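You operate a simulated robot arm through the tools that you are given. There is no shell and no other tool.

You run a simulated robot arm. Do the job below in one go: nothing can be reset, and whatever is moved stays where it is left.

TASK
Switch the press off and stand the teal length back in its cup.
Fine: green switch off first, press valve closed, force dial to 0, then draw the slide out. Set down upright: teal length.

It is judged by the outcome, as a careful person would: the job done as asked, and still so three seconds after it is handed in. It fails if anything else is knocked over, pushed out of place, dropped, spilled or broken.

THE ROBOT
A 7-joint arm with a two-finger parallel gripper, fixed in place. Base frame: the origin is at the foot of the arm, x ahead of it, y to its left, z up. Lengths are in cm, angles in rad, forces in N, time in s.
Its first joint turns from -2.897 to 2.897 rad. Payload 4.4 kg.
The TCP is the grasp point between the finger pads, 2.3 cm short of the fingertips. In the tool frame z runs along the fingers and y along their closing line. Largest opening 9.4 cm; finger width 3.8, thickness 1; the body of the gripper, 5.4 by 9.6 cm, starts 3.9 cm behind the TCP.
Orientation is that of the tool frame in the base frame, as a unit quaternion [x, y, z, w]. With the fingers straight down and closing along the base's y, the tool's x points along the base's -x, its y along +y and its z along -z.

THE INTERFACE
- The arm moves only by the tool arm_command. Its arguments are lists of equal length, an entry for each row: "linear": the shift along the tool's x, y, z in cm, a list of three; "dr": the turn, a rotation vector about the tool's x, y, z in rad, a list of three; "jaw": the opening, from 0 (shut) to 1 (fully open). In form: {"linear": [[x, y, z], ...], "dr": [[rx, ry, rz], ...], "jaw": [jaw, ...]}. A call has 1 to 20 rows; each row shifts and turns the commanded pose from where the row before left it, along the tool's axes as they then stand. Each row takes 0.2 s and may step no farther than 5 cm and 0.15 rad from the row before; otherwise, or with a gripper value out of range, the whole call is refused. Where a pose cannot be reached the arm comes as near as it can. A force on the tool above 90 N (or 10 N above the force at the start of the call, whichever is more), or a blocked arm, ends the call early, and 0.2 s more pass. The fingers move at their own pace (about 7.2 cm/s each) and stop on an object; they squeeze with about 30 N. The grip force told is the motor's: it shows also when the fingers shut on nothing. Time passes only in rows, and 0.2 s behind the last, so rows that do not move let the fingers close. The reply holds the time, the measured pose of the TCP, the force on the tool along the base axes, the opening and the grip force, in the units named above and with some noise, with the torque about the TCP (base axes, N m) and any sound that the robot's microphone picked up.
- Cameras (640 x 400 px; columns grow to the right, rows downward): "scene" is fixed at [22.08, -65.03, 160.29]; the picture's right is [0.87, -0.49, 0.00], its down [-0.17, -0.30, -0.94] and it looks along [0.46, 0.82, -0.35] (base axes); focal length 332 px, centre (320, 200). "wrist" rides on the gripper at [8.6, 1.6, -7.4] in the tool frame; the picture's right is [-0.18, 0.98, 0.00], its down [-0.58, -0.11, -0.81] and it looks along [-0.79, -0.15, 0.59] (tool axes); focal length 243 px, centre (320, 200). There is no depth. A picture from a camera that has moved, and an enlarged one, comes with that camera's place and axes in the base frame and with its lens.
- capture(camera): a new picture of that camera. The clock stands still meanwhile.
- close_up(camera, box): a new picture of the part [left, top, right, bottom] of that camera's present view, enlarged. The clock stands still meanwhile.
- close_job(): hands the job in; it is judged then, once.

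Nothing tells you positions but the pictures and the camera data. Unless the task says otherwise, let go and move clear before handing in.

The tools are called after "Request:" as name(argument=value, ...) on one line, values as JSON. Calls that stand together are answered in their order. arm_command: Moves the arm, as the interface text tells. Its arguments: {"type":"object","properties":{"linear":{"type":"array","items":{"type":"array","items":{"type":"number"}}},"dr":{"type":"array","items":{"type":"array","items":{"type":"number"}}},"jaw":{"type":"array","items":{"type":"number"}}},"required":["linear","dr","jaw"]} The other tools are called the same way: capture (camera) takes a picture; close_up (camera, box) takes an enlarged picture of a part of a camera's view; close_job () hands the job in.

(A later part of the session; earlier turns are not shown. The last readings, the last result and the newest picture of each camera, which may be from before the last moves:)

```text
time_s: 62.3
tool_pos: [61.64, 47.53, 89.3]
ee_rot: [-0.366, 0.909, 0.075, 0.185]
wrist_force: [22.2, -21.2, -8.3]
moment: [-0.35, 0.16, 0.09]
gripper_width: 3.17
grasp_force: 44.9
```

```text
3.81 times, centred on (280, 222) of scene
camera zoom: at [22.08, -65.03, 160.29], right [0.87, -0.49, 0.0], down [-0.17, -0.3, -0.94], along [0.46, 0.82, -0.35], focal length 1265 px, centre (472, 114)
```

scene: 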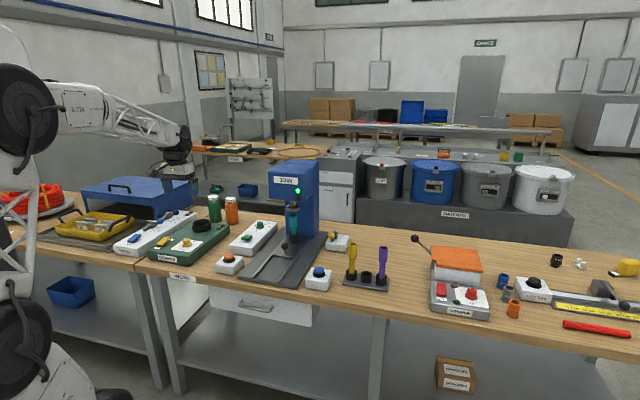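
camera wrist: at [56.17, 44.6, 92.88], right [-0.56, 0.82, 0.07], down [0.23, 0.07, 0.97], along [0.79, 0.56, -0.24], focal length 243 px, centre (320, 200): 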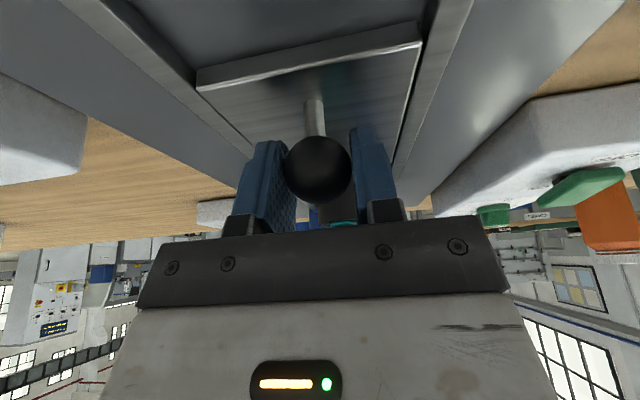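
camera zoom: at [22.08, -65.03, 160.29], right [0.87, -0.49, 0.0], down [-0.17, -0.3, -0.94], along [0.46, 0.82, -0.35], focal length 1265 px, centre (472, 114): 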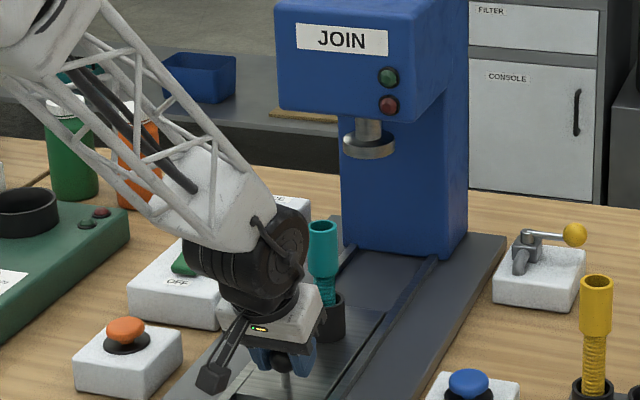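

The slide is out about 15.5 cm; a sideways load is building, so I'll ease the line slightly and keep drawing until its stop.

Request:
arm_command(linear=[[0.1, -0.15, -0.04], [0.37, -0.03, -0.156], [0.37, -0.02, -0.156], [0.37, -0.02, -0.156]], dr=[[0, 0, 0], [0, 0, 0], [0, 0, 0], [0, 0, 0]], jaw=[0, 0, 0, 0])

Request:
arm_command(linear=[[0.37, -0.02, -0.156], [0.37, -0.02, -0.156], [0.37, -0.02, -0.156]], dr=[[0, 0, 0], [0, 0, 0], [0, 0, 0]], jaw=[0, 0, 0])

Request:
close_up(camera="scene", box=[220, 170, 340, 275])

Request:
capture(camera="wrist")

```text
time_s: 63.3
tool_pos: [60.67, 46.58, 89.38]
ee_rot: [-0.368, 0.909, 0.075, 0.184]
wrist_force: [-33.1, 35.1, -2.4]
moment: [0.03, 0.49, -0.1]
gripper_width: 3.16
grasp_force: 44.4
```

```text
time_s: 64.0
tool_pos: [60.31, 46.12, 89.33]
ee_rot: [-0.368, 0.908, 0.076, 0.185]
wrist_force: [-7.3, 28.5, -8.4]
moment: [0.44, -0.19, -0.17]
gripper_width: 3.18
grasp_force: 45.2
stopped in row 3: the force on the tool passed its limit at 99 N (the readings are from after the stop); the commanded pose is now the measured one
```

```text
3.81 times, centred on (280, 222) of scene
camera zoom: at [22.08, -65.03, 160.29], right [0.87, -0.49, 0.0], down [-0.17, -0.3, -0.94], along [0.46, 0.82, -0.35], focal length 1265 px, centre (472, 114)
```

zoom: 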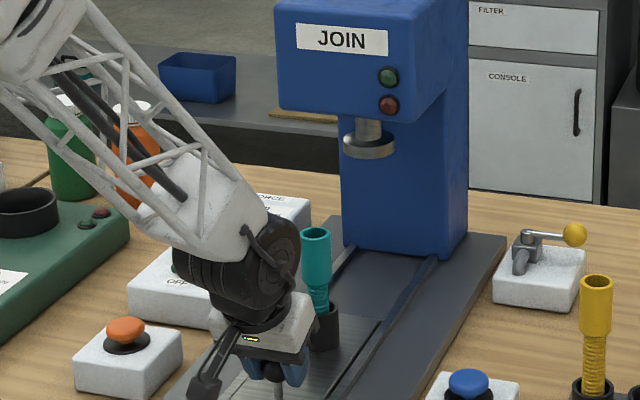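

```text
taken
camera wrist: at [51.34, 39.75, 92.88], right [-0.56, 0.82, 0.07], down [0.23, 0.07, 0.97], along [0.79, 0.56, -0.23], focal length 243 px, centre (320, 200)
```

wrist: 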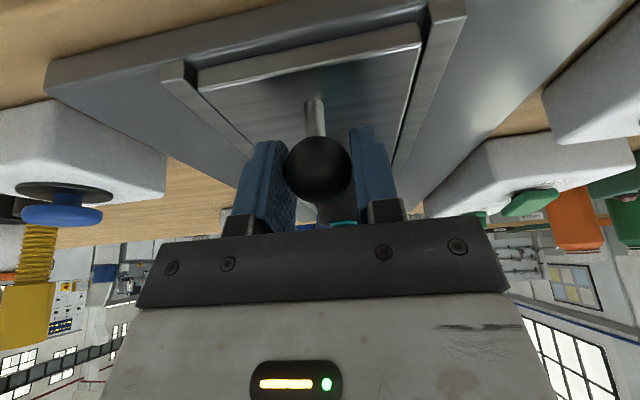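

The slide hit its stop, fully drawn out, with the teal length standing in its holder clear of the ram. I'll release the ball, rise straight up and look at the teal length.

Request:
arm_command(linear=[[0, 0, 0], [0, 0, 0], [0, 0, 0], [-0.78, 0, -1.84], [-0.78, 0, -1.84], [-1.56, 0, -3.68], [-1.56, 0, -3.68], [0, 0, 0]], dr=[[0, 0, 0], [0, 0, 0], [0, 0, 0], [0, 0, 0], [0, 0, 0], [0, 0, 0], [0, 0, 0], [0, 0, 0]], jaw=[0.6, 0.7, 0.7, 0.7, 0.7, 0.7, 0.7, 0.7])

Request:
capture(camera="wrist")

Request:
close_up(camera="scene", box=[220, 170, 400, 300])

```text
time_s: 65.8
tool_pos: [60.22, 45.98, 101.36]
ee_rot: [-0.368, 0.908, 0.075, 0.185]
wrist_force: [-0.1, -0.1, 0.2]
moment: [-0.01, -0.01, 0.03]
gripper_width: 6.57
grasp_force: 0.0
```

```text
taken
camera wrist: at [51.32, 39.67, 104.91], right [-0.56, 0.82, 0.07], down [0.23, 0.07, 0.97], along [0.79, 0.56, -0.23], focal length 243 px, centre (320, 200)
```

wrist: 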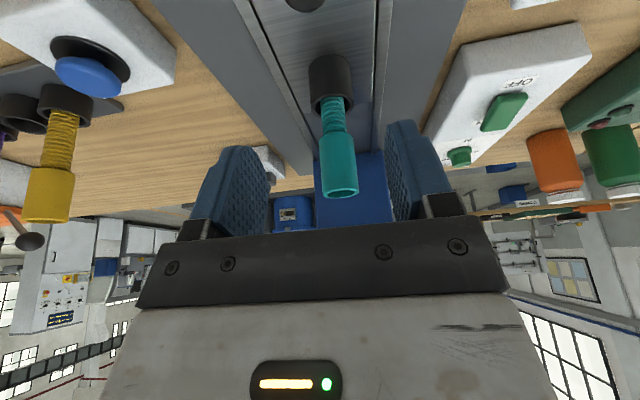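

```text
3.08 times, centred on (310, 235) of scene
camera zoom: at [22.08, -65.03, 160.29], right [0.87, -0.49, 0.0], down [-0.17, -0.3, -0.94], along [0.46, 0.82, -0.35], focal length 1022 px, centre (351, 92)
```

zoom: 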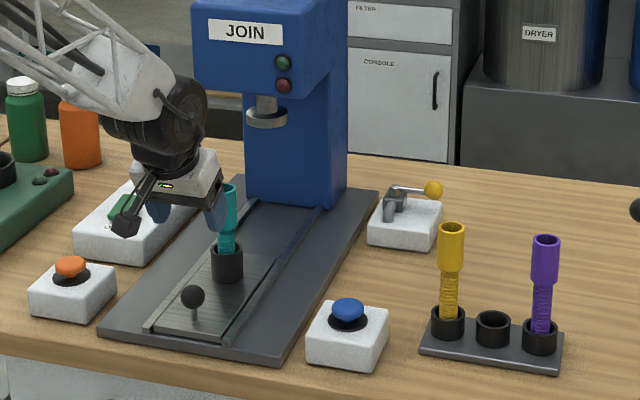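

Request:
close_up(camera="wrist", box=[280, 40, 400, 220])

Request:
close_up(camera="scene", box=[270, 215, 390, 290])

```text
2.22 times, centred on (340, 130) of wrist
camera zoom: at [51.32, 39.67, 104.91], right [-0.56, 0.82, 0.07], down [0.23, 0.07, 0.97], along [0.79, 0.56, -0.23], focal length 539 px, centre (276, 356)
```

zoom: 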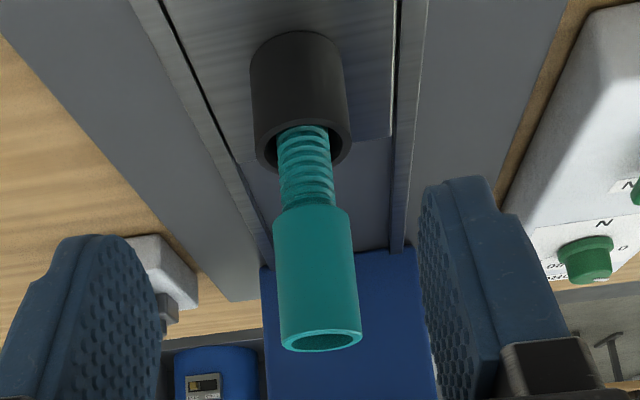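

```text
5.33 times, centred on (330, 252) of scene
camera zoom: at [22.08, -65.03, 160.29], right [0.87, -0.49, 0.0], down [-0.17, -0.3, -0.94], along [0.46, 0.82, -0.35], focal length 1771 px, centre (267, -80)
```

zoom: 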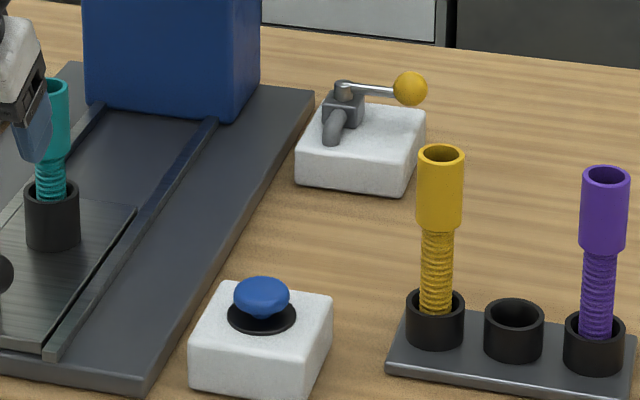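

The teal length stands at about N=88.2, E=9.9, sleeve from z≈92 to 98. I'll bring the tool upright and turn it so the jaws close front-to-back, which keeps the fingers clear of the yellow and purple neighbours later.

Request:
arm_command(linear=[[0, 0, -1.6], [0, 0, -1.6], [0, 0, -1.6], [0, 0, 0], [0, 0, 0], [0, 0, 0], [0, 0, 0], [0, 0, 0], [0, 0, 0], [0, 0, 0], [0, 0, 0], [0, 0, 0], [0, 0, 0], [0, 0, 0], [0, 0, 0]], dr=[[0, 0.1337, 0], [0, 0.1337, 0], [0, 0.1337, 0], [0, 0, 0.1405], [0, 0, 0.1405], [0, 0, 0.1405], [0, 0, 0.1405], [0, 0, 0.1405], [0, 0, 0.1405], [0, 0, 0.1405], [0, 0, 0.1405], [0, 0, 0.1405], [0, 0, 0.1405], [0, 0, 0.1405], [0, 0, 0]], jaw=[0.7, 0.7, 0.7, 0.7, 0.7, 0.7, 0.7, 0.7, 0.7, 0.7, 0.7, 0.7, 0.7, 0.7, 0.7])

Request:
capture(camera="wrist")

Request:
close_up(camera="scene", box=[220, 150, 400, 290])

```text
time_s: 69.0
tool_pos: [59.41, 45.1, 105.87]
ee_rot: [0.379, 0.926, 0.001, 0.0]
wrist_force: [-0.5, 0.9, 0.3]
moment: [-0.03, 0.03, -0.02]
gripper_width: 6.56
grasp_force: 0.1
```

```text
taken
camera wrist: at [54.35, 52.39, 113.48], right [0.82, 0.57, 0.0], down [0.34, -0.49, 0.81], along [0.46, -0.66, -0.59], focal length 243 px, centre (320, 200)
```

wrist: 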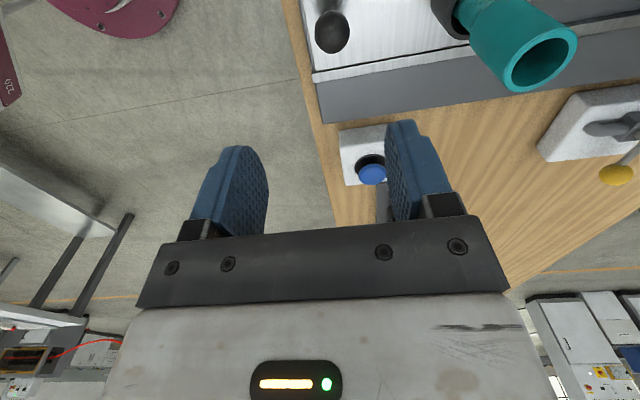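

```text
2.86 times, centred on (310, 220) of scene
camera zoom: at [22.08, -65.03, 160.29], right [0.87, -0.49, 0.0], down [-0.17, -0.3, -0.94], along [0.46, 0.82, -0.35], focal length 949 px, centre (349, 143)
```

zoom: 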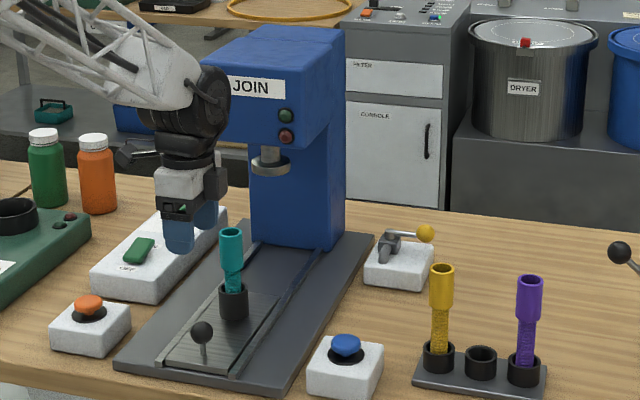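

Request:
arm_command(linear=[[0.07, 4.6, 0], [0.07, 4.6, 0], [0.06, 4.6, 0], [0, 0, 0]], dr=[[0, 0, 0], [0, 0, 0], [0, 0, 0], [0, 0, 0]], jaw=[0.7, 0.7, 0.7, 0.7])

Request:
capture(camera="wrist")

Request:
close_up(camera="scene", box=[220, 150, 340, 270])

```text
time_s: 70.0
tool_pos: [68.93, 55.12, 106.01]
ee_rot: [0.378, 0.926, 0.001, -0.001]
wrist_force: [0.3, -0.2, 0.7]
moment: [-0.01, 0.0, 0.02]
gripper_width: 6.56
grasp_force: 0.1
```

```text
taken
camera wrist: at [63.77, 62.37, 113.61], right [0.82, 0.57, 0.0], down [0.34, -0.49, 0.81], along [0.46, -0.66, -0.59], focal length 243 px, centre (320, 200)
```

wrist: 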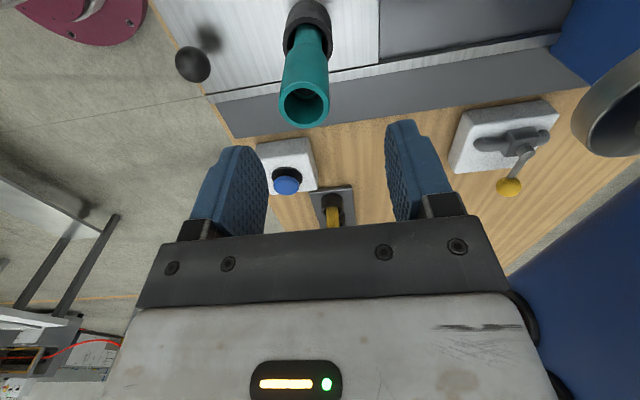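

```text
3.33 times, centred on (280, 210) of scene
camera zoom: at [22.08, -65.03, 160.29], right [0.87, -0.49, 0.0], down [-0.17, -0.3, -0.94], along [0.46, 0.82, -0.35], focal length 1107 px, centre (453, 167)
```

zoom: 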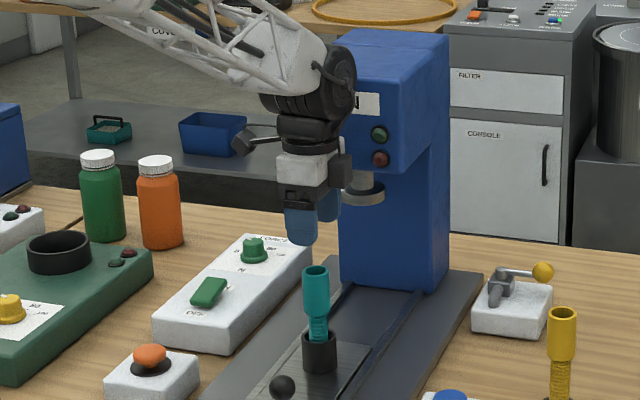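

Request:
arm_command(linear=[[-0.6, -1.25, 0], [0, 0, 3.5], [0, 0, 0]], dr=[[0, 0, 0], [0, 0, 0], [0, 0, 0]], jaw=[0.7, 0.7, 0.7])

Request:
capture(camera="wrist")

Request:
close_up(camera="scene", box=[260, 180, 340, 260])

```text
time_s: 70.8
tool_pos: [68.38, 53.65, 102.51]
ee_rot: [0.378, 0.926, 0.002, -0.001]
wrist_force: [-0.1, -0.2, -0.8]
moment: [-0.01, 0.02, -0.03]
gripper_width: 6.55
grasp_force: 0.1
```

```text
taken
camera wrist: at [63.36, 61.0, 110.06], right [0.82, 0.57, 0.0], down [0.34, -0.49, 0.81], along [0.46, -0.66, -0.59], focal length 243 px, centre (320, 200)
```

wrist: 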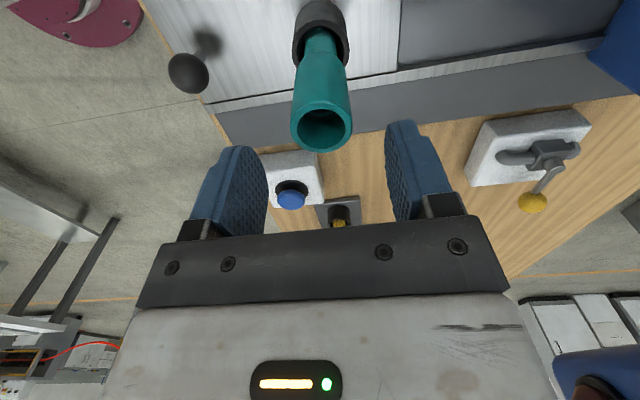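

```text
5.00 times, centred on (300, 220) of scene
camera zoom: at [22.08, -65.03, 160.29], right [0.87, -0.49, 0.0], down [-0.17, -0.3, -0.94], along [0.46, 0.82, -0.35], focal length 1660 px, centre (420, 100)
```

zoom: 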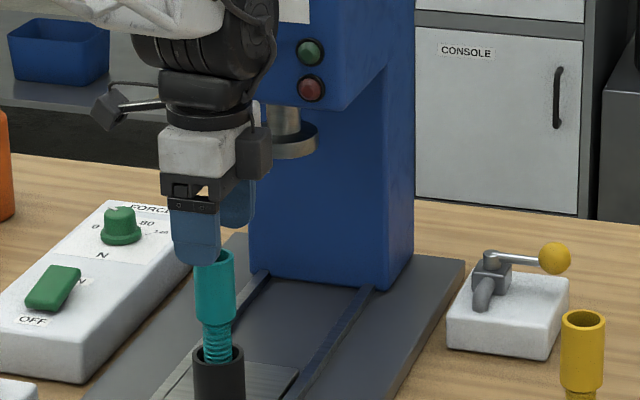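

The teal length is centred between the open jaws. Descending to grip its sleeve.

Request:
arm_command(linear=[[-0.1, 0.05, 2.4], [0, 0, 2.4], [0, 0, 2.2], [0, 0, 0], [0, 0, 0], [0, 0, 0], [0, 0, 0]], dr=[[0, 0, 0], [0, 0, 0], [0, 0, 0], [0, 0, 0], [0, 0, 0], [0, 0, 0], [0, 0, 0]], jaw=[0.7, 0.7, 0.7, 0.7, 0.2, 0.2, 0.2])

Request:
capture(camera="wrist")

Request:
close_up(camera="scene", box=[260, 180, 340, 260])

```text
time_s: 72.4
tool_pos: [68.53, 53.69, 95.46]
ee_rot: [0.378, 0.926, 0.001, -0.001]
wrist_force: [0.6, -0.9, 0.2]
moment: [0.0, -0.03, -0.01]
gripper_width: 3.31
grasp_force: 29.7
```

```text
taken
camera wrist: at [63.43, 61.09, 103.03], right [0.82, 0.57, 0.0], down [0.34, -0.49, 0.81], along [0.46, -0.66, -0.59], focal length 243 px, centre (320, 200)
```

wrist: 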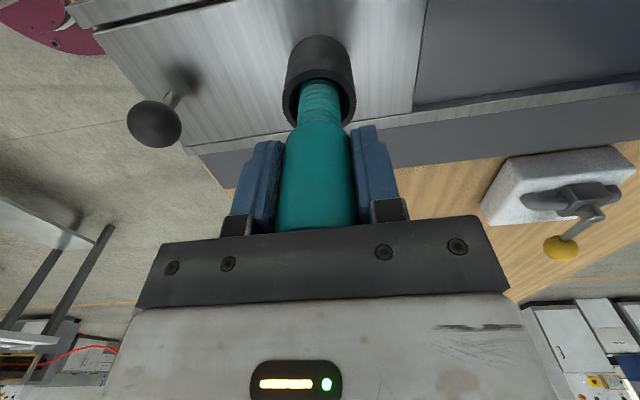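

```text
5.00 times, centred on (300, 220) of scene
camera zoom: at [22.08, -65.03, 160.29], right [0.87, -0.49, 0.0], down [-0.17, -0.3, -0.94], along [0.46, 0.82, -0.35], focal length 1660 px, centre (420, 100)
```

zoom: 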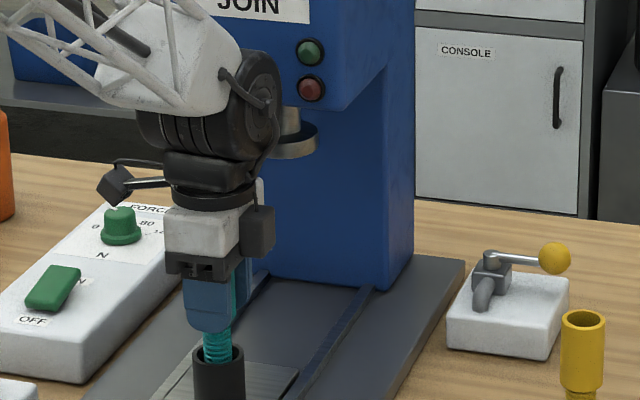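

Sleeve gripped at 3.3 cm. Lifting slowly and straight up.

Request:
arm_command(linear=[[0, 0, 0], [0, 0, -0.5], [0, 0, -1], [0, 0, -1.5], [0, 0, -2], [0, 0, -2.5], [0, 0, -2.5], [0, 0, -2.5], [0, 0, -2], [0, 0, -1], [0, 0, 0]], dr=[[0, 0, 0], [0, 0, 0], [0, 0, 0], [0, 0, 0], [0, 0, 0], [0, 0, 0], [0, 0, 0], [0, 0, 0], [0, 0, 0], [0, 0, 0], [0, 0, 0]], jaw=[0, 0, 0, 0, 0, 0, 0, 0, 0, 0, 0])

Request:
capture(camera="wrist")

Request:
close_up(camera="scene", box=[250, 160, 400, 290])

```text
time_s: 74.8
tool_pos: [68.41, 53.65, 110.95]
ee_rot: [0.378, 0.926, 0.002, 0.0]
wrist_force: [1.0, 0.2, -0.4]
moment: [0.0, 0.0, -0.01]
gripper_width: 3.3
grasp_force: 30.4
```

```text
taken
camera wrist: at [63.52, 60.95, 118.5], right [0.82, 0.57, 0.0], down [0.34, -0.49, 0.81], along [0.46, -0.66, -0.59], focal length 243 px, centre (320, 200)
```

wrist: 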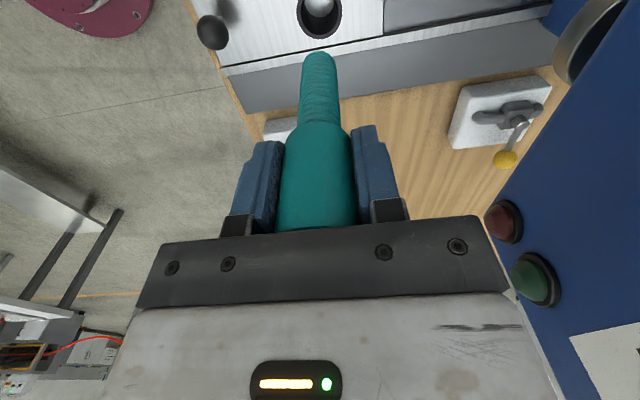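

```text
3.08 times, centred on (325, 225) of scene
camera zoom: at [22.08, -65.03, 160.29], right [0.87, -0.49, 0.0], down [-0.17, -0.3, -0.94], along [0.46, 0.82, -0.35], focal length 1022 px, centre (305, 123)
```

zoom: 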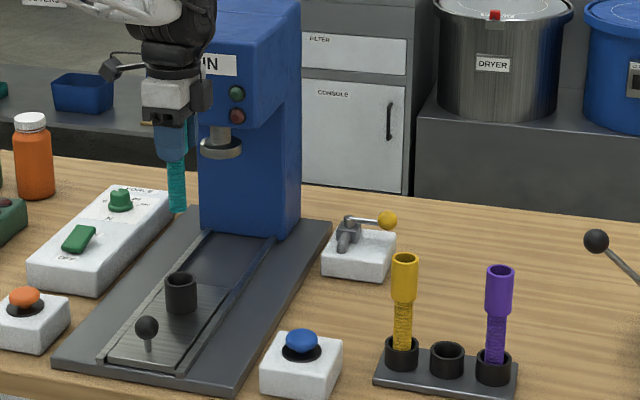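

The whole teal length came up cleanly (bottom about 10.5 cm below the grasp point). Now I move right, high above everything, toward the rack and stop short to look at the empty cup.

Request:
arm_command(linear=[[-1, -0.4, -0.8], [-3, -0.4, -0.7], [-4.3, -0.4, 0], [-4.3, -0.4, 0], [-4.3, -0.4, 0], [-4.3, -0.2, 0], [-3, -0.2, 0], [-1, 0, 0], [0, 0, 0]], dr=[[0, 0, 0], [0, 0, 0], [0, 0, 0], [0, 0, 0], [0, 0, 0], [0, 0, 0], [0, 0, 0], [0, 0, 0], [0, 0, 0]], jaw=[0, 0, 0, 0, 0, 0, 0, 0, 0])

Request:
capture(camera="wrist")

Request:
close_up(camera="scene", box=[290, 160, 440, 300])

```text
time_s: 76.8
tool_pos: [84.91, 34.55, 112.46]
ee_rot: [0.378, 0.926, 0.001, -0.001]
wrist_force: [0.2, 0.2, 0.0]
moment: [0.01, 0.02, -0.04]
gripper_width: 3.3
grasp_force: 30.3
```

```text
taken
camera wrist: at [79.85, 41.71, 120.06], right [0.82, 0.57, 0.0], down [0.34, -0.49, 0.81], along [0.46, -0.66, -0.59], focal length 243 px, centre (320, 200)
```

wrist: 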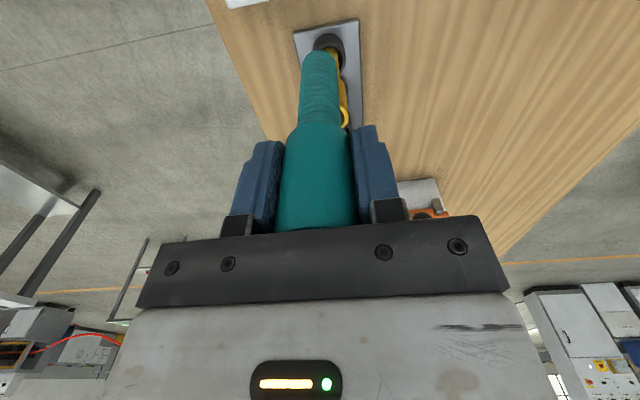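

```text
2.86 times, centred on (365, 230) of scene
camera zoom: at [22.08, -65.03, 160.29], right [0.87, -0.49, 0.0], down [-0.17, -0.3, -0.94], along [0.46, 0.82, -0.35], focal length 949 px, centre (191, 114)
```

zoom: 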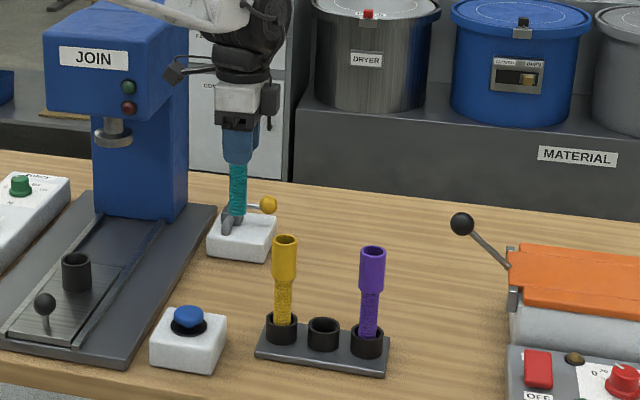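

The cup row lies at about N=83.4 with the empty one near E=48.5. Moving over it at height, teal bottom well above the yellow piece.

Request:
arm_command(linear=[[-2, -0.3, 0], [-4, -0.4, 0], [-4, -0.3, 0], [-2.4, 0, 0], [0, 0, 0]], dr=[[0, 0, 0], [0, 0, 0], [0, 0, 0], [0, 0, 0], [0, 0, 0]], jaw=[0, 0, 0, 0, 0])

Request:
capture(camera="wrist")

Request:
close_up(camera="scene", box=[310, 180, 430, 300])

```text
time_s: 78.0
tool_pos: [92.94, 24.9, 112.45]
ee_rot: [0.378, 0.926, 0.001, 0.001]
wrist_force: [0.1, 0.1, -0.1]
moment: [0.0, 0.02, -0.04]
gripper_width: 3.32
grasp_force: 30.0
```

```text
taken
camera wrist: at [87.97, 32.22, 119.98], right [0.82, 0.57, 0.0], down [0.34, -0.49, 0.81], along [0.46, -0.66, -0.59], focal length 243 px, centre (320, 200)
```

wrist: 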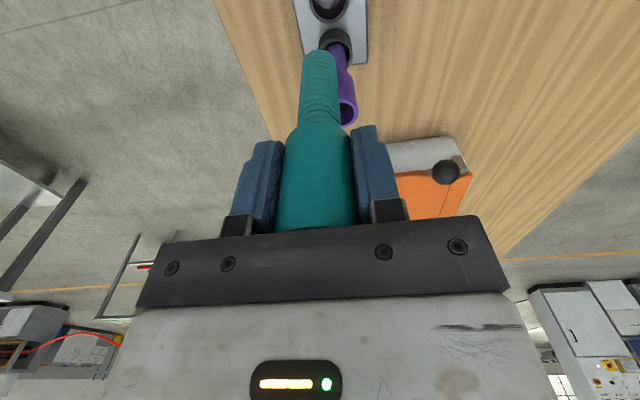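

```text
3.33 times, centred on (370, 240) of scene
camera zoom: at [22.08, -65.03, 160.29], right [0.87, -0.49, 0.0], down [-0.17, -0.3, -0.94], along [0.46, 0.82, -0.35], focal length 1107 px, centre (153, 67)
```

zoom: 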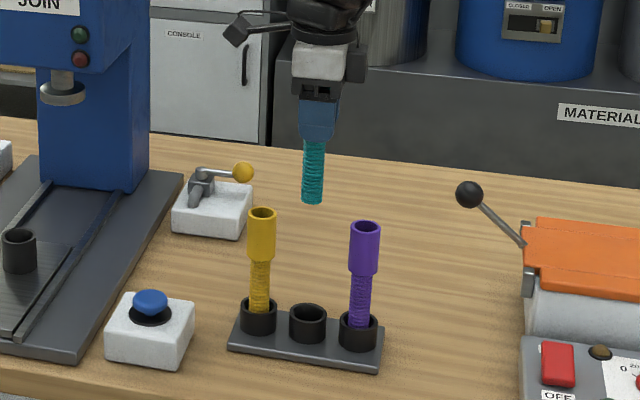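

Request:
close_up(camera="wrist", box=[270, 0, 390, 80])

Request:
close_up(camera="scene", box=[350, 215, 400, 290])

```text
5.00 times, centred on (330, 40) of wrist
camera zoom: at [87.97, 32.22, 119.98], right [0.82, 0.57, 0.0], down [0.34, -0.49, 0.81], along [0.46, -0.66, -0.59], focal length 1213 px, centre (270, 1000)
```

zoom: 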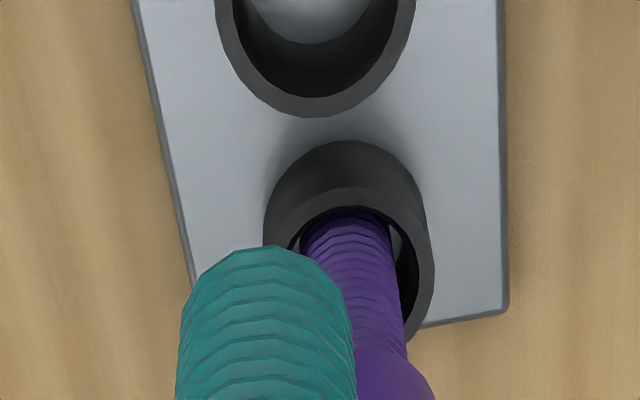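

```text
5.33 times, centred on (375, 252) of scene
camera zoom: at [22.08, -65.03, 160.29], right [0.87, -0.49, 0.0], down [-0.17, -0.3, -0.94], along [0.46, 0.82, -0.35], focal length 1771 px, centre (27, -80)
```

zoom: 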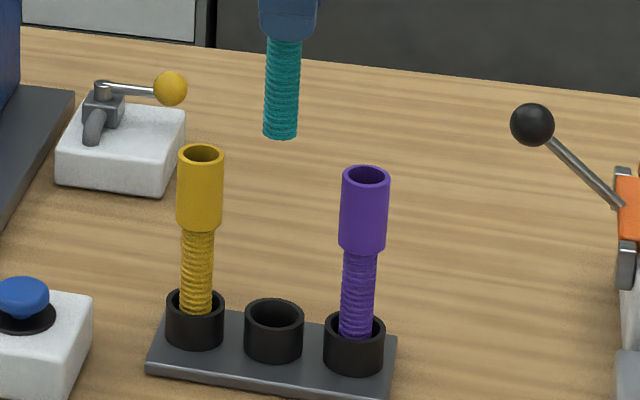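

From the wrist view the empty cup is about 0.95 cm further back than the teal length, and centred sideways. I'll shift and lower to just above the rim, then look again.

Request:
arm_command(linear=[[0, 0.5, 0], [0, 0.45, 1], [0, 0, 2.5], [0, 0, 3], [0, 0, 3], [0, 0, 1.5], [0, 0, 0]], dr=[[0, 0, 0], [0, 0, 0], [0, 0, 0], [0, 0, 0], [0, 0, 0], [0, 0, 0], [0, 0, 0]], jaw=[0, 0, 0, 0, 0, 0, 0])

Request:
close_up(camera="wrist", box=[250, 0, 400, 120])

Request:
close_up(camera="scene", box=[340, 200, 420, 290])

```text
time_s: 79.6
tool_pos: [93.59, 25.69, 101.55]
ee_rot: [0.379, 0.926, 0.001, 0.0]
wrist_force: [0.8, 1.0, -0.5]
moment: [-0.01, -0.01, -0.01]
gripper_width: 3.28
grasp_force: 29.7
```

```text
3.33 times, centred on (325, 60) of wrist
camera zoom: at [88.58, 32.97, 108.99], right [0.82, 0.57, 0.0], down [0.34, -0.49, 0.81], along [0.46, -0.66, -0.59], focal length 809 px, centre (303, 667)
```

zoom: 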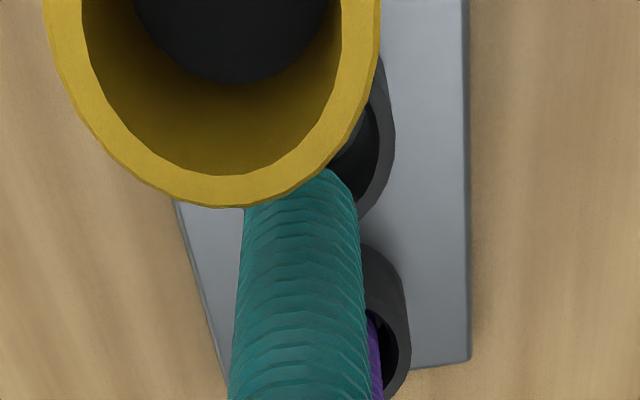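

```text
4.44 times, centred on (380, 245) of scene
camera zoom: at [22.08, -65.03, 160.29], right [0.87, -0.49, 0.0], down [-0.17, -0.3, -0.94], along [0.46, 0.82, -0.35], focal length 1476 px, centre (53, 0)
```

zoom: 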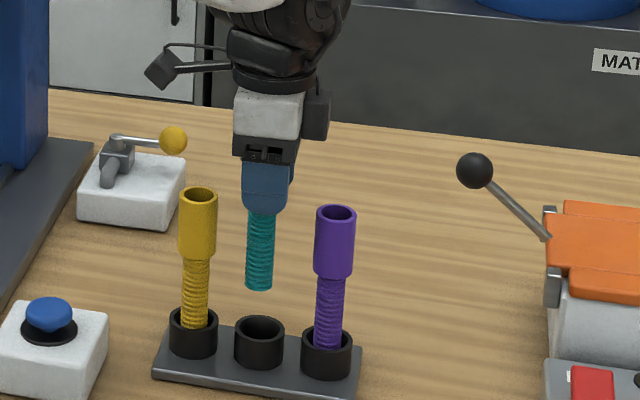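

Request:
close_up(camera="wrist", box=[300, 0, 400, 80])

Request:
close_up(camera="scene", box=[370, 235, 420, 285])

```text
5.00 times, centred on (350, 40) of wrist
camera zoom: at [88.58, 32.97, 108.99], right [0.82, 0.57, 0.0], down [0.34, -0.49, 0.81], along [0.46, -0.66, -0.59], focal length 1213 px, centre (170, 1000)
```

zoom: 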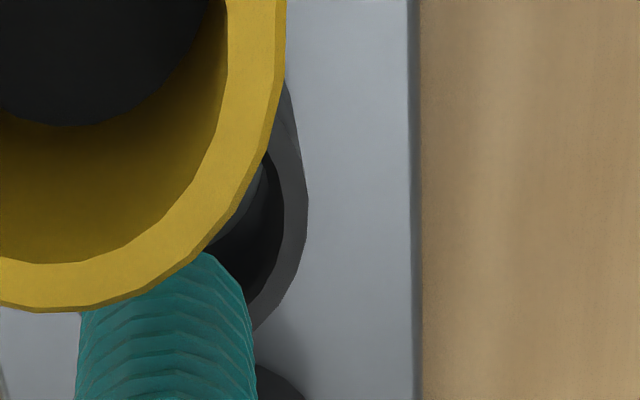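

```text
8.00 times, centred on (395, 260) of scene
camera zoom: at [22.08, -65.03, 160.29], right [0.87, -0.49, 0.0], down [-0.17, -0.3, -0.94], along [0.46, 0.82, -0.35], focal length 2657 px, centre (-280, -280)
```

zoom: 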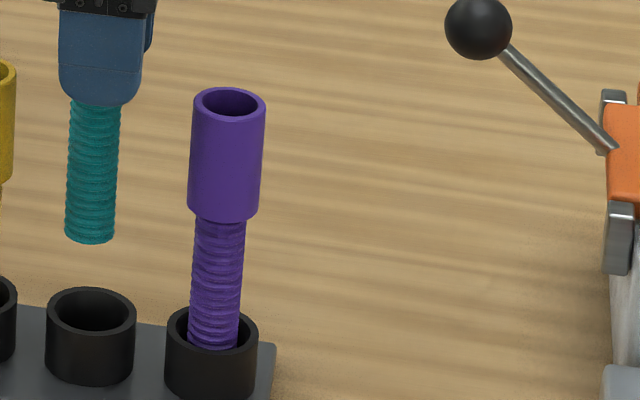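

The teal bottom is nearly above the cup centre (estimates agree within ±0.3 cm; clearance 0.5 cm). Lowering to just above the rim for a final check.

Request:
arm_command(linear=[[0, 0, 1], [0, 0, 1], [0, 0, 1.2], [0, 0, 0]], dr=[[0, 0, 0], [0, 0, 0], [0, 0, 0], [0, 0, 0]], jaw=[0, 0, 0, 0])

Request:
close_up(camera="wrist", box=[260, 0, 400, 110])

Request:
close_up(camera="scene", box=[360, 235, 410, 285])

```text
time_s: 80.6
tool_pos: [93.51, 25.59, 98.3]
ee_rot: [0.378, 0.926, 0.001, 0.0]
wrist_force: [-0.2, 0.0, 0.0]
moment: [0.02, 0.01, 0.0]
gripper_width: 3.3
grasp_force: 30.1
```

```text
3.64 times, centred on (330, 55) of wrist
camera zoom: at [88.61, 32.93, 105.8], right [0.82, 0.57, 0.0], down [0.34, -0.49, 0.81], along [0.46, -0.66, -0.59], focal length 882 px, centre (284, 727)
```

zoom: 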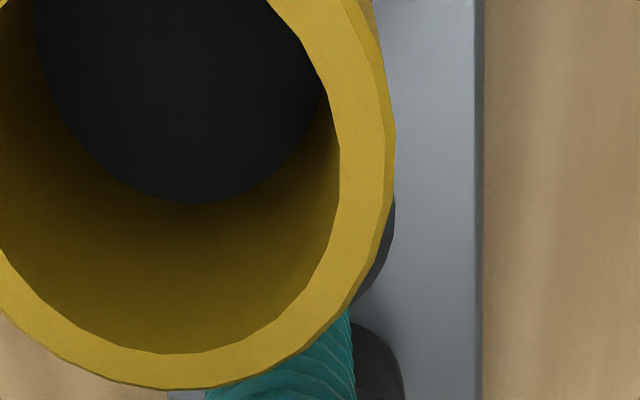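

```text
8.00 times, centred on (385, 260) of scene
camera zoom: at [22.08, -65.03, 160.29], right [0.87, -0.49, 0.0], down [-0.17, -0.3, -0.94], along [0.46, 0.82, -0.35], focal length 2657 px, centre (-200, -280)
```

zoom: 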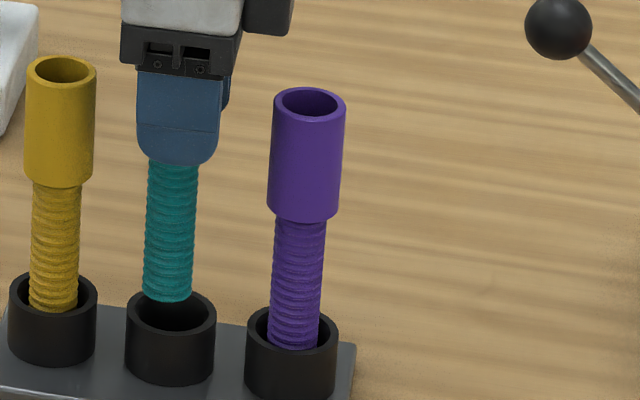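

Alignment looks good in both views. Lowering into the cup gently, watching the force.

Request:
arm_command(linear=[[-0.08, 0, 0.5], [0, 0, 0.5], [0, 0, 0.5], [0, 0, 0]], dr=[[0, 0, 0], [0, 0, 0], [0, 0, 0], [0, 0, 0]], jaw=[0, 0, 0, 0])

Request:
close_up(camera="scene", box=[360, 235, 410, 285])

```text
time_s: 81.6
tool_pos: [93.74, 25.52, 96.76]
ee_rot: [0.378, 0.926, 0.001, 0.0]
wrist_force: [0.6, 0.1, -0.3]
moment: [0.01, 0.0, -0.01]
gripper_width: 3.29
grasp_force: 30.0
```

```text
8.00 times, centred on (385, 260) of scene
camera zoom: at [22.08, -65.03, 160.29], right [0.87, -0.49, 0.0], down [-0.17, -0.3, -0.94], along [0.46, 0.82, -0.35], focal length 2657 px, centre (-200, -280)
```

zoom: 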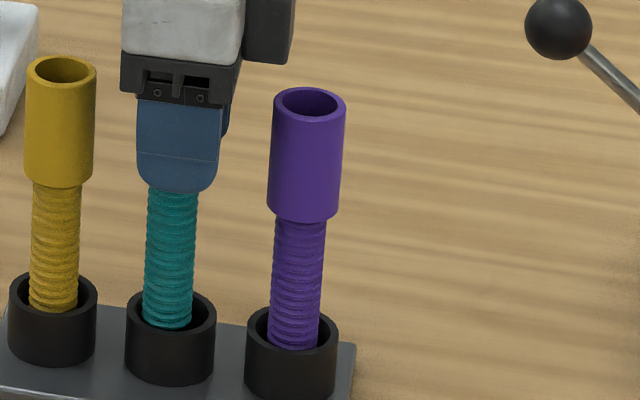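

Request:
arm_command(linear=[[0, 0, 0.4], [0, 0, 0.4], [0, 0, 0.3], [0, 0, 0]], dr=[[0, 0, 0], [0, 0, 0], [0, 0, 0], [0, 0, 0]], jaw=[0, 0, 0, 0])

Request:
close_up(camera="scene", box=[360, 235, 410, 285])

Request:
capture(camera="wrist")

```text
time_s: 82.6
tool_pos: [93.71, 25.69, 95.73]
ee_rot: [0.378, 0.926, 0.001, -0.001]
wrist_force: [0.0, 0.5, -1.1]
moment: [-0.04, -0.04, 0.0]
gripper_width: 3.28
grasp_force: 29.9
```

```text
8.00 times, centred on (385, 260) of scene
camera zoom: at [22.08, -65.03, 160.29], right [0.87, -0.49, 0.0], down [-0.17, -0.3, -0.94], along [0.46, 0.82, -0.35], focal length 2657 px, centre (-200, -280)
```

zoom: 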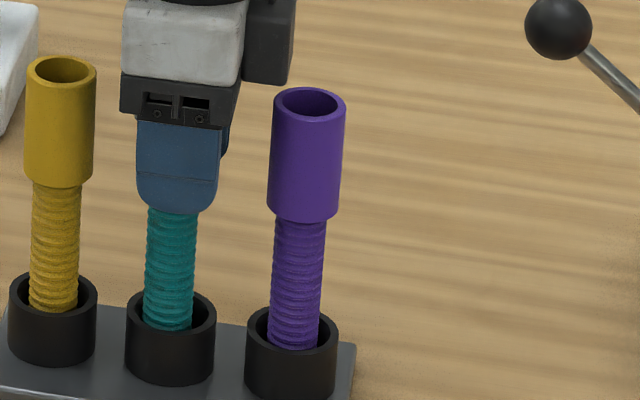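

```text
taken
camera wrist: at [88.69, 32.88, 103.19], right [0.82, 0.57, 0.0], down [0.34, -0.49, 0.81], along [0.46, -0.66, -0.59], focal length 243 px, centre (320, 200)
```

wrist: 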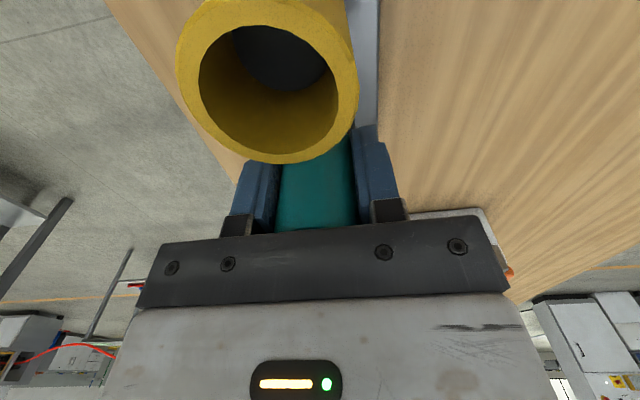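

Request:
arm_command(linear=[[0, 0, 0.3], [0, 0, 0.3], [0, 0, 0]], dr=[[0, 0, 0], [0, 0, 0], [0, 0, 0]], jaw=[0, 0, 0])

Request:
arm_command(linear=[[0, 0, 0.3], [0, 0, 0]], dr=[[0, 0, 0], [0, 0, 0]], jaw=[0, 0])

Request:
close_up(camera="scene", box=[360, 235, 410, 285])

```text
time_s: 83.4
tool_pos: [93.76, 25.68, 94.97]
ee_rot: [0.378, 0.926, 0.001, -0.001]
wrist_force: [-0.1, -0.3, -0.4]
moment: [0.01, -0.02, -0.01]
gripper_width: 3.3
grasp_force: 29.6
```

```text
time_s: 84.0
tool_pos: [93.67, 25.62, 94.74]
ee_rot: [0.378, 0.926, 0.001, 0.0]
wrist_force: [-0.7, -1.0, -0.8]
moment: [0.01, -0.02, -0.01]
gripper_width: 3.28
grasp_force: 30.2
```

```text
8.00 times, centred on (385, 260) of scene
camera zoom: at [22.08, -65.03, 160.29], right [0.87, -0.49, 0.0], down [-0.17, -0.3, -0.94], along [0.46, 0.82, -0.35], focal length 2657 px, centre (-200, -280)
```

zoom: 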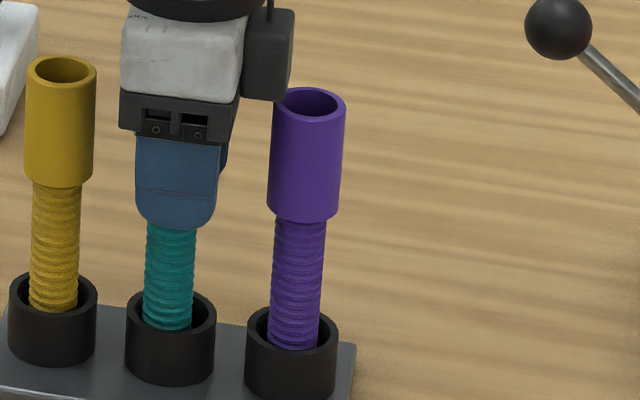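

No floor contact yet. Before going lower I'll check the clearance between the gripper's side box and the purple piece.

Request:
close_up(camera="scene", box=[365, 225, 395, 250])

Request:
close_up(camera="scene", box=[365, 248, 395, 286])

```text
16.00 times, centred on (380, 238) of scene
camera zoom: at [22.08, -65.03, 160.29], right [0.87, -0.49, 0.0], down [-0.17, -0.3, -0.94], along [0.46, 0.82, -0.35], focal length 5313 px, centre (-640, -400)
```

zoom: 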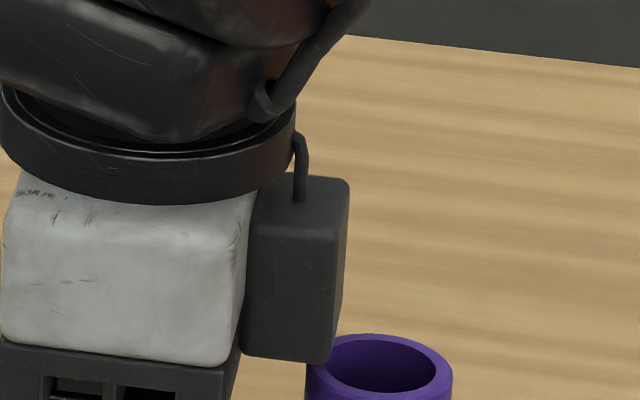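

```text
10.53 times, centred on (380, 267) of scene
camera zoom: at [22.08, -65.03, 160.29], right [0.87, -0.49, 0.0], down [-0.17, -0.3, -0.94], along [0.46, 0.82, -0.35], focal length 3496 px, centre (-312, -505)
```

zoom: 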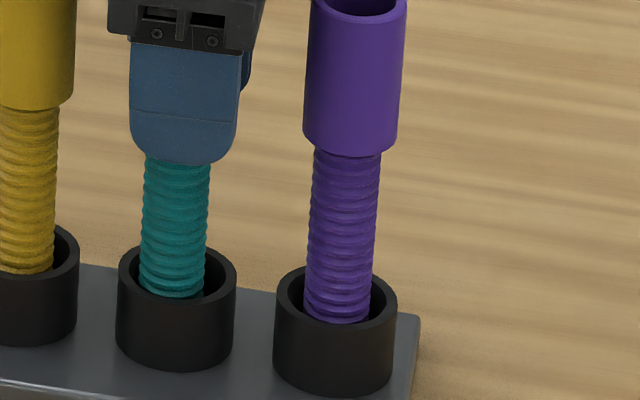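

The gripper's side box is nearly over the purple piece's top edge, so going lower this way is unsafe. I'll rise slightly (teal still in the cup), twist the tool about 36° about the teal's own axis so the box and body clear both neighbours, and check.

Request:
arm_command(linear=[[0, 0, -0.4], [0, 0, -0.4], [0, 0, 0], [0, 0, 0], [0, 0, 0], [0, 0, 0], [0, 0, 0], [0, 0, 0]], dr=[[0, 0, 0], [0, 0, 0], [0, 0, -0.126], [0, 0, -0.126], [0, 0, -0.126], [0, 0, -0.126], [0, 0, -0.126], [0, 0, 0]], jaw=[0, 0, 0, 0, 0, 0, 0, 0])

Request:
close_up(camera="scene", box=[355, 220, 410, 285])

Request:
capture(camera="wrist")

```text
time_s: 85.8
tool_pos: [93.69, 25.64, 95.62]
ee_rot: [0.073, 0.997, 0.0, 0.0]
wrist_force: [0.1, -0.5, -0.4]
moment: [-0.01, 0.02, -0.01]
gripper_width: 3.31
grasp_force: 29.7
```

```text
6.15 times, centred on (382, 252) of scene
camera zoom: at [22.08, -65.03, 160.29], right [0.87, -0.49, 0.0], down [-0.17, -0.3, -0.94], along [0.46, 0.82, -0.35], focal length 2044 px, centre (-65, -123)
```

zoom: 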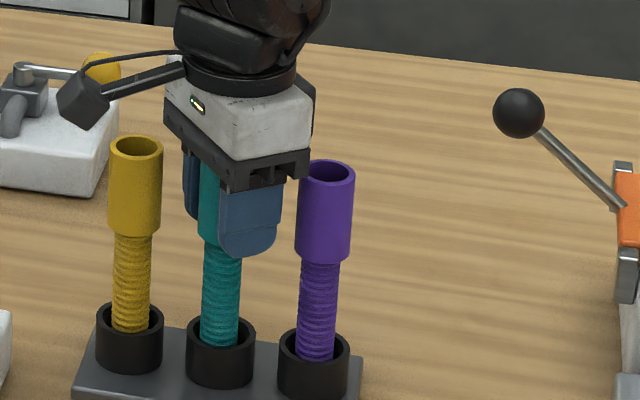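

```text
taken
camera wrist: at [85.43, 28.53, 103.09], right [0.32, 0.95, 0.0], down [0.56, -0.19, 0.81], along [0.76, -0.26, -0.59], focal length 243 px, centre (320, 200)
```

wrist: 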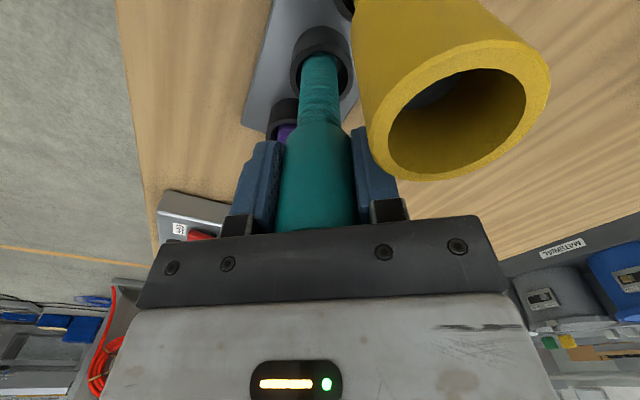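

Now everything clears both neighbours and the wrist view shows the teal thread centred in its cup. Lowering in small steps until it touches the floor.

Request:
arm_command(linear=[[0, 0, 0.4], [0, 0, 0.4], [0, 0, 0.2], [0, 0, 0]], dr=[[0, 0, 0], [0, 0, 0], [0, 0, 0], [0, 0, 0]], jaw=[0, 0, 0, 0])

Request:
arm_command(linear=[[0, 0, 0.25], [0, 0, 0]], dr=[[0, 0, 0], [0, 0, 0]], jaw=[0, 0])

Request:
close_up(camera="scene", box=[355, 220, 410, 285])

Request:
capture(camera="wrist")

```text
time_s: 86.8
tool_pos: [93.72, 25.65, 94.6]
ee_rot: [0.072, 0.997, 0.001, 0.001]
wrist_force: [-0.4, -0.5, -0.2]
moment: [0.0, -0.02, 0.01]
gripper_width: 3.28
grasp_force: 30.1
```

```text
time_s: 87.4
tool_pos: [93.64, 25.7, 94.43]
ee_rot: [0.073, 0.997, 0.001, -0.001]
wrist_force: [0.6, -0.7, -0.5]
moment: [0.0, -0.02, -0.06]
gripper_width: 3.28
grasp_force: 30.4
```

```text
6.15 times, centred on (382, 252) of scene
camera zoom: at [22.08, -65.03, 160.29], right [0.87, -0.49, 0.0], down [-0.17, -0.3, -0.94], along [0.46, 0.82, -0.35], focal length 2044 px, centre (-65, -123)
```

zoom: 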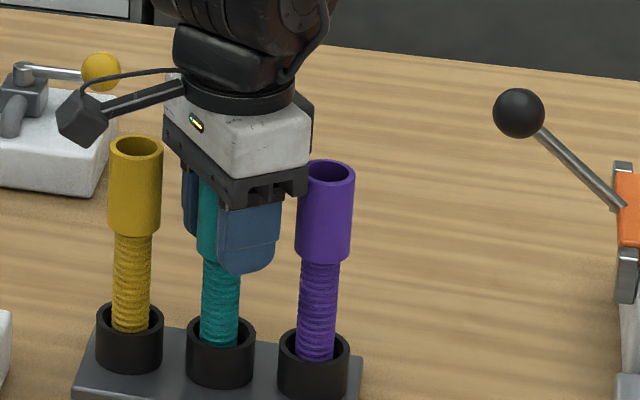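

```text
taken
camera wrist: at [85.43, 28.57, 101.86], right [0.32, 0.95, 0.0], down [0.56, -0.19, 0.81], along [0.76, -0.26, -0.59], focal length 243 px, centre (320, 200)
```

wrist: 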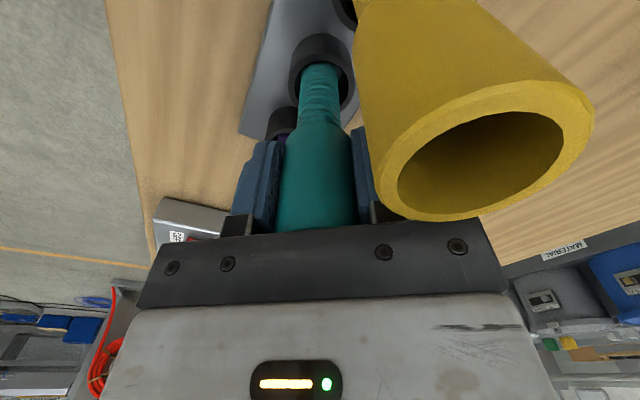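

Request:
arm_command(linear=[[0, 0, 0.2], [0, 0, 0.2], [0, 0, 0]], dr=[[0, 0, 0], [0, 0, 0], [0, 0, 0]], jaw=[0, 0, 0])

Request:
close_up(camera="wrist", box=[240, 0, 400, 140])

Request:
close_up(camera="scene", box=[360, 240, 400, 285])

```text
time_s: 88.2
tool_pos: [93.77, 25.66, 93.83]
ee_rot: [0.072, 0.997, 0.001, 0.001]
wrist_force: [0.6, 0.5, -1.2]
moment: [0.0, 0.03, 0.0]
gripper_width: 3.3
grasp_force: 30.3
```

```text
2.86 times, centred on (320, 70) of wrist
camera zoom: at [85.43, 28.56, 101.42], right [0.32, 0.95, 0.0], down [0.56, -0.19, 0.81], along [0.76, -0.26, -0.59], focal length 693 px, centre (320, 571)
```

zoom: 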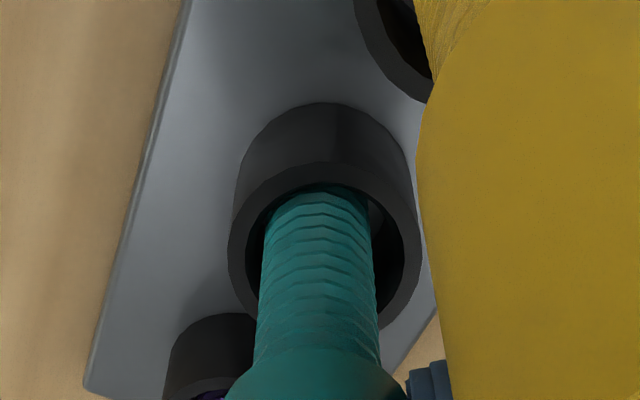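

```text
8.89 times, centred on (380, 262) of scene
camera zoom: at [22.08, -65.03, 160.29], right [0.87, -0.49, 0.0], down [-0.17, -0.3, -0.94], along [0.46, 0.82, -0.35], focal length 2952 px, centre (-213, -356)
```

zoom: 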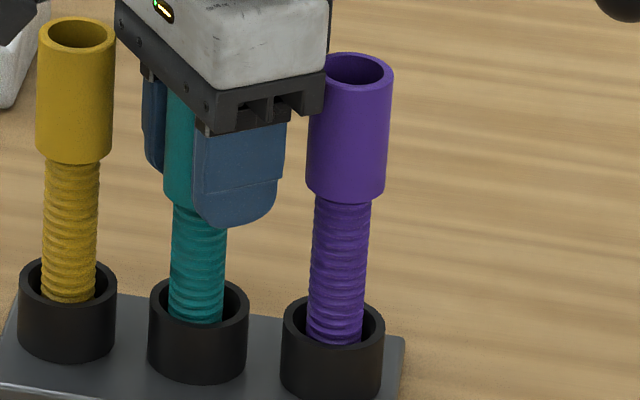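

Request:
arm_command(linear=[[0, 0, 0.15], [0, 0, 0.1], [0, 0, 0]], dr=[[0, 0, 0], [0, 0, 0], [0, 0, 0]], jaw=[0, 0, 0])

Request:
close_up(camera="scene", box=[350, 215, 400, 285])

Request:
capture(camera="wrist")

```text
time_s: 89.0
tool_pos: [93.75, 25.72, 93.63]
ee_rot: [0.072, 0.997, 0.001, 0.0]
wrist_force: [-0.4, 0.2, -0.7]
moment: [-0.02, 0.02, -0.02]
gripper_width: 3.28
grasp_force: 29.9
```

```text
5.71 times, centred on (375, 250) of scene
camera zoom: at [22.08, -65.03, 160.29], right [0.87, -0.49, 0.0], down [-0.17, -0.3, -0.94], along [0.46, 0.82, -0.35], focal length 1898 px, centre (6, -86)
```

zoom: 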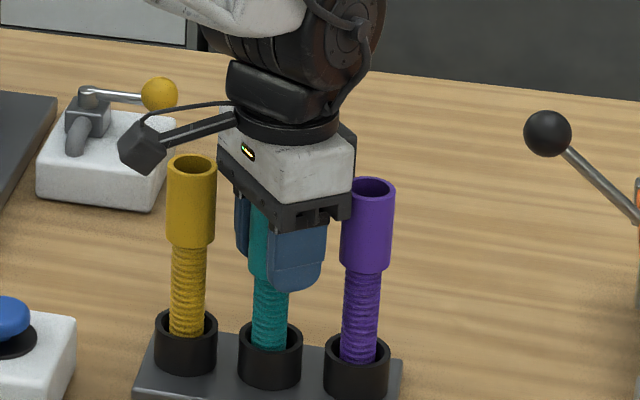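

```text
taken
camera wrist: at [85.44, 28.55, 101.17], right [0.32, 0.95, 0.0], down [0.56, -0.19, 0.81], along [0.76, -0.26, -0.59], focal length 243 px, centre (320, 200)
```

wrist: 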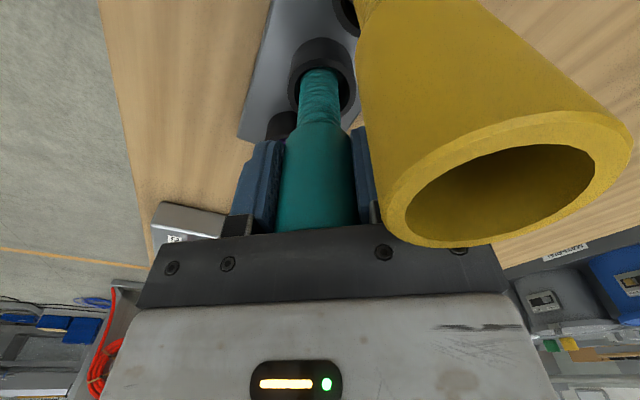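

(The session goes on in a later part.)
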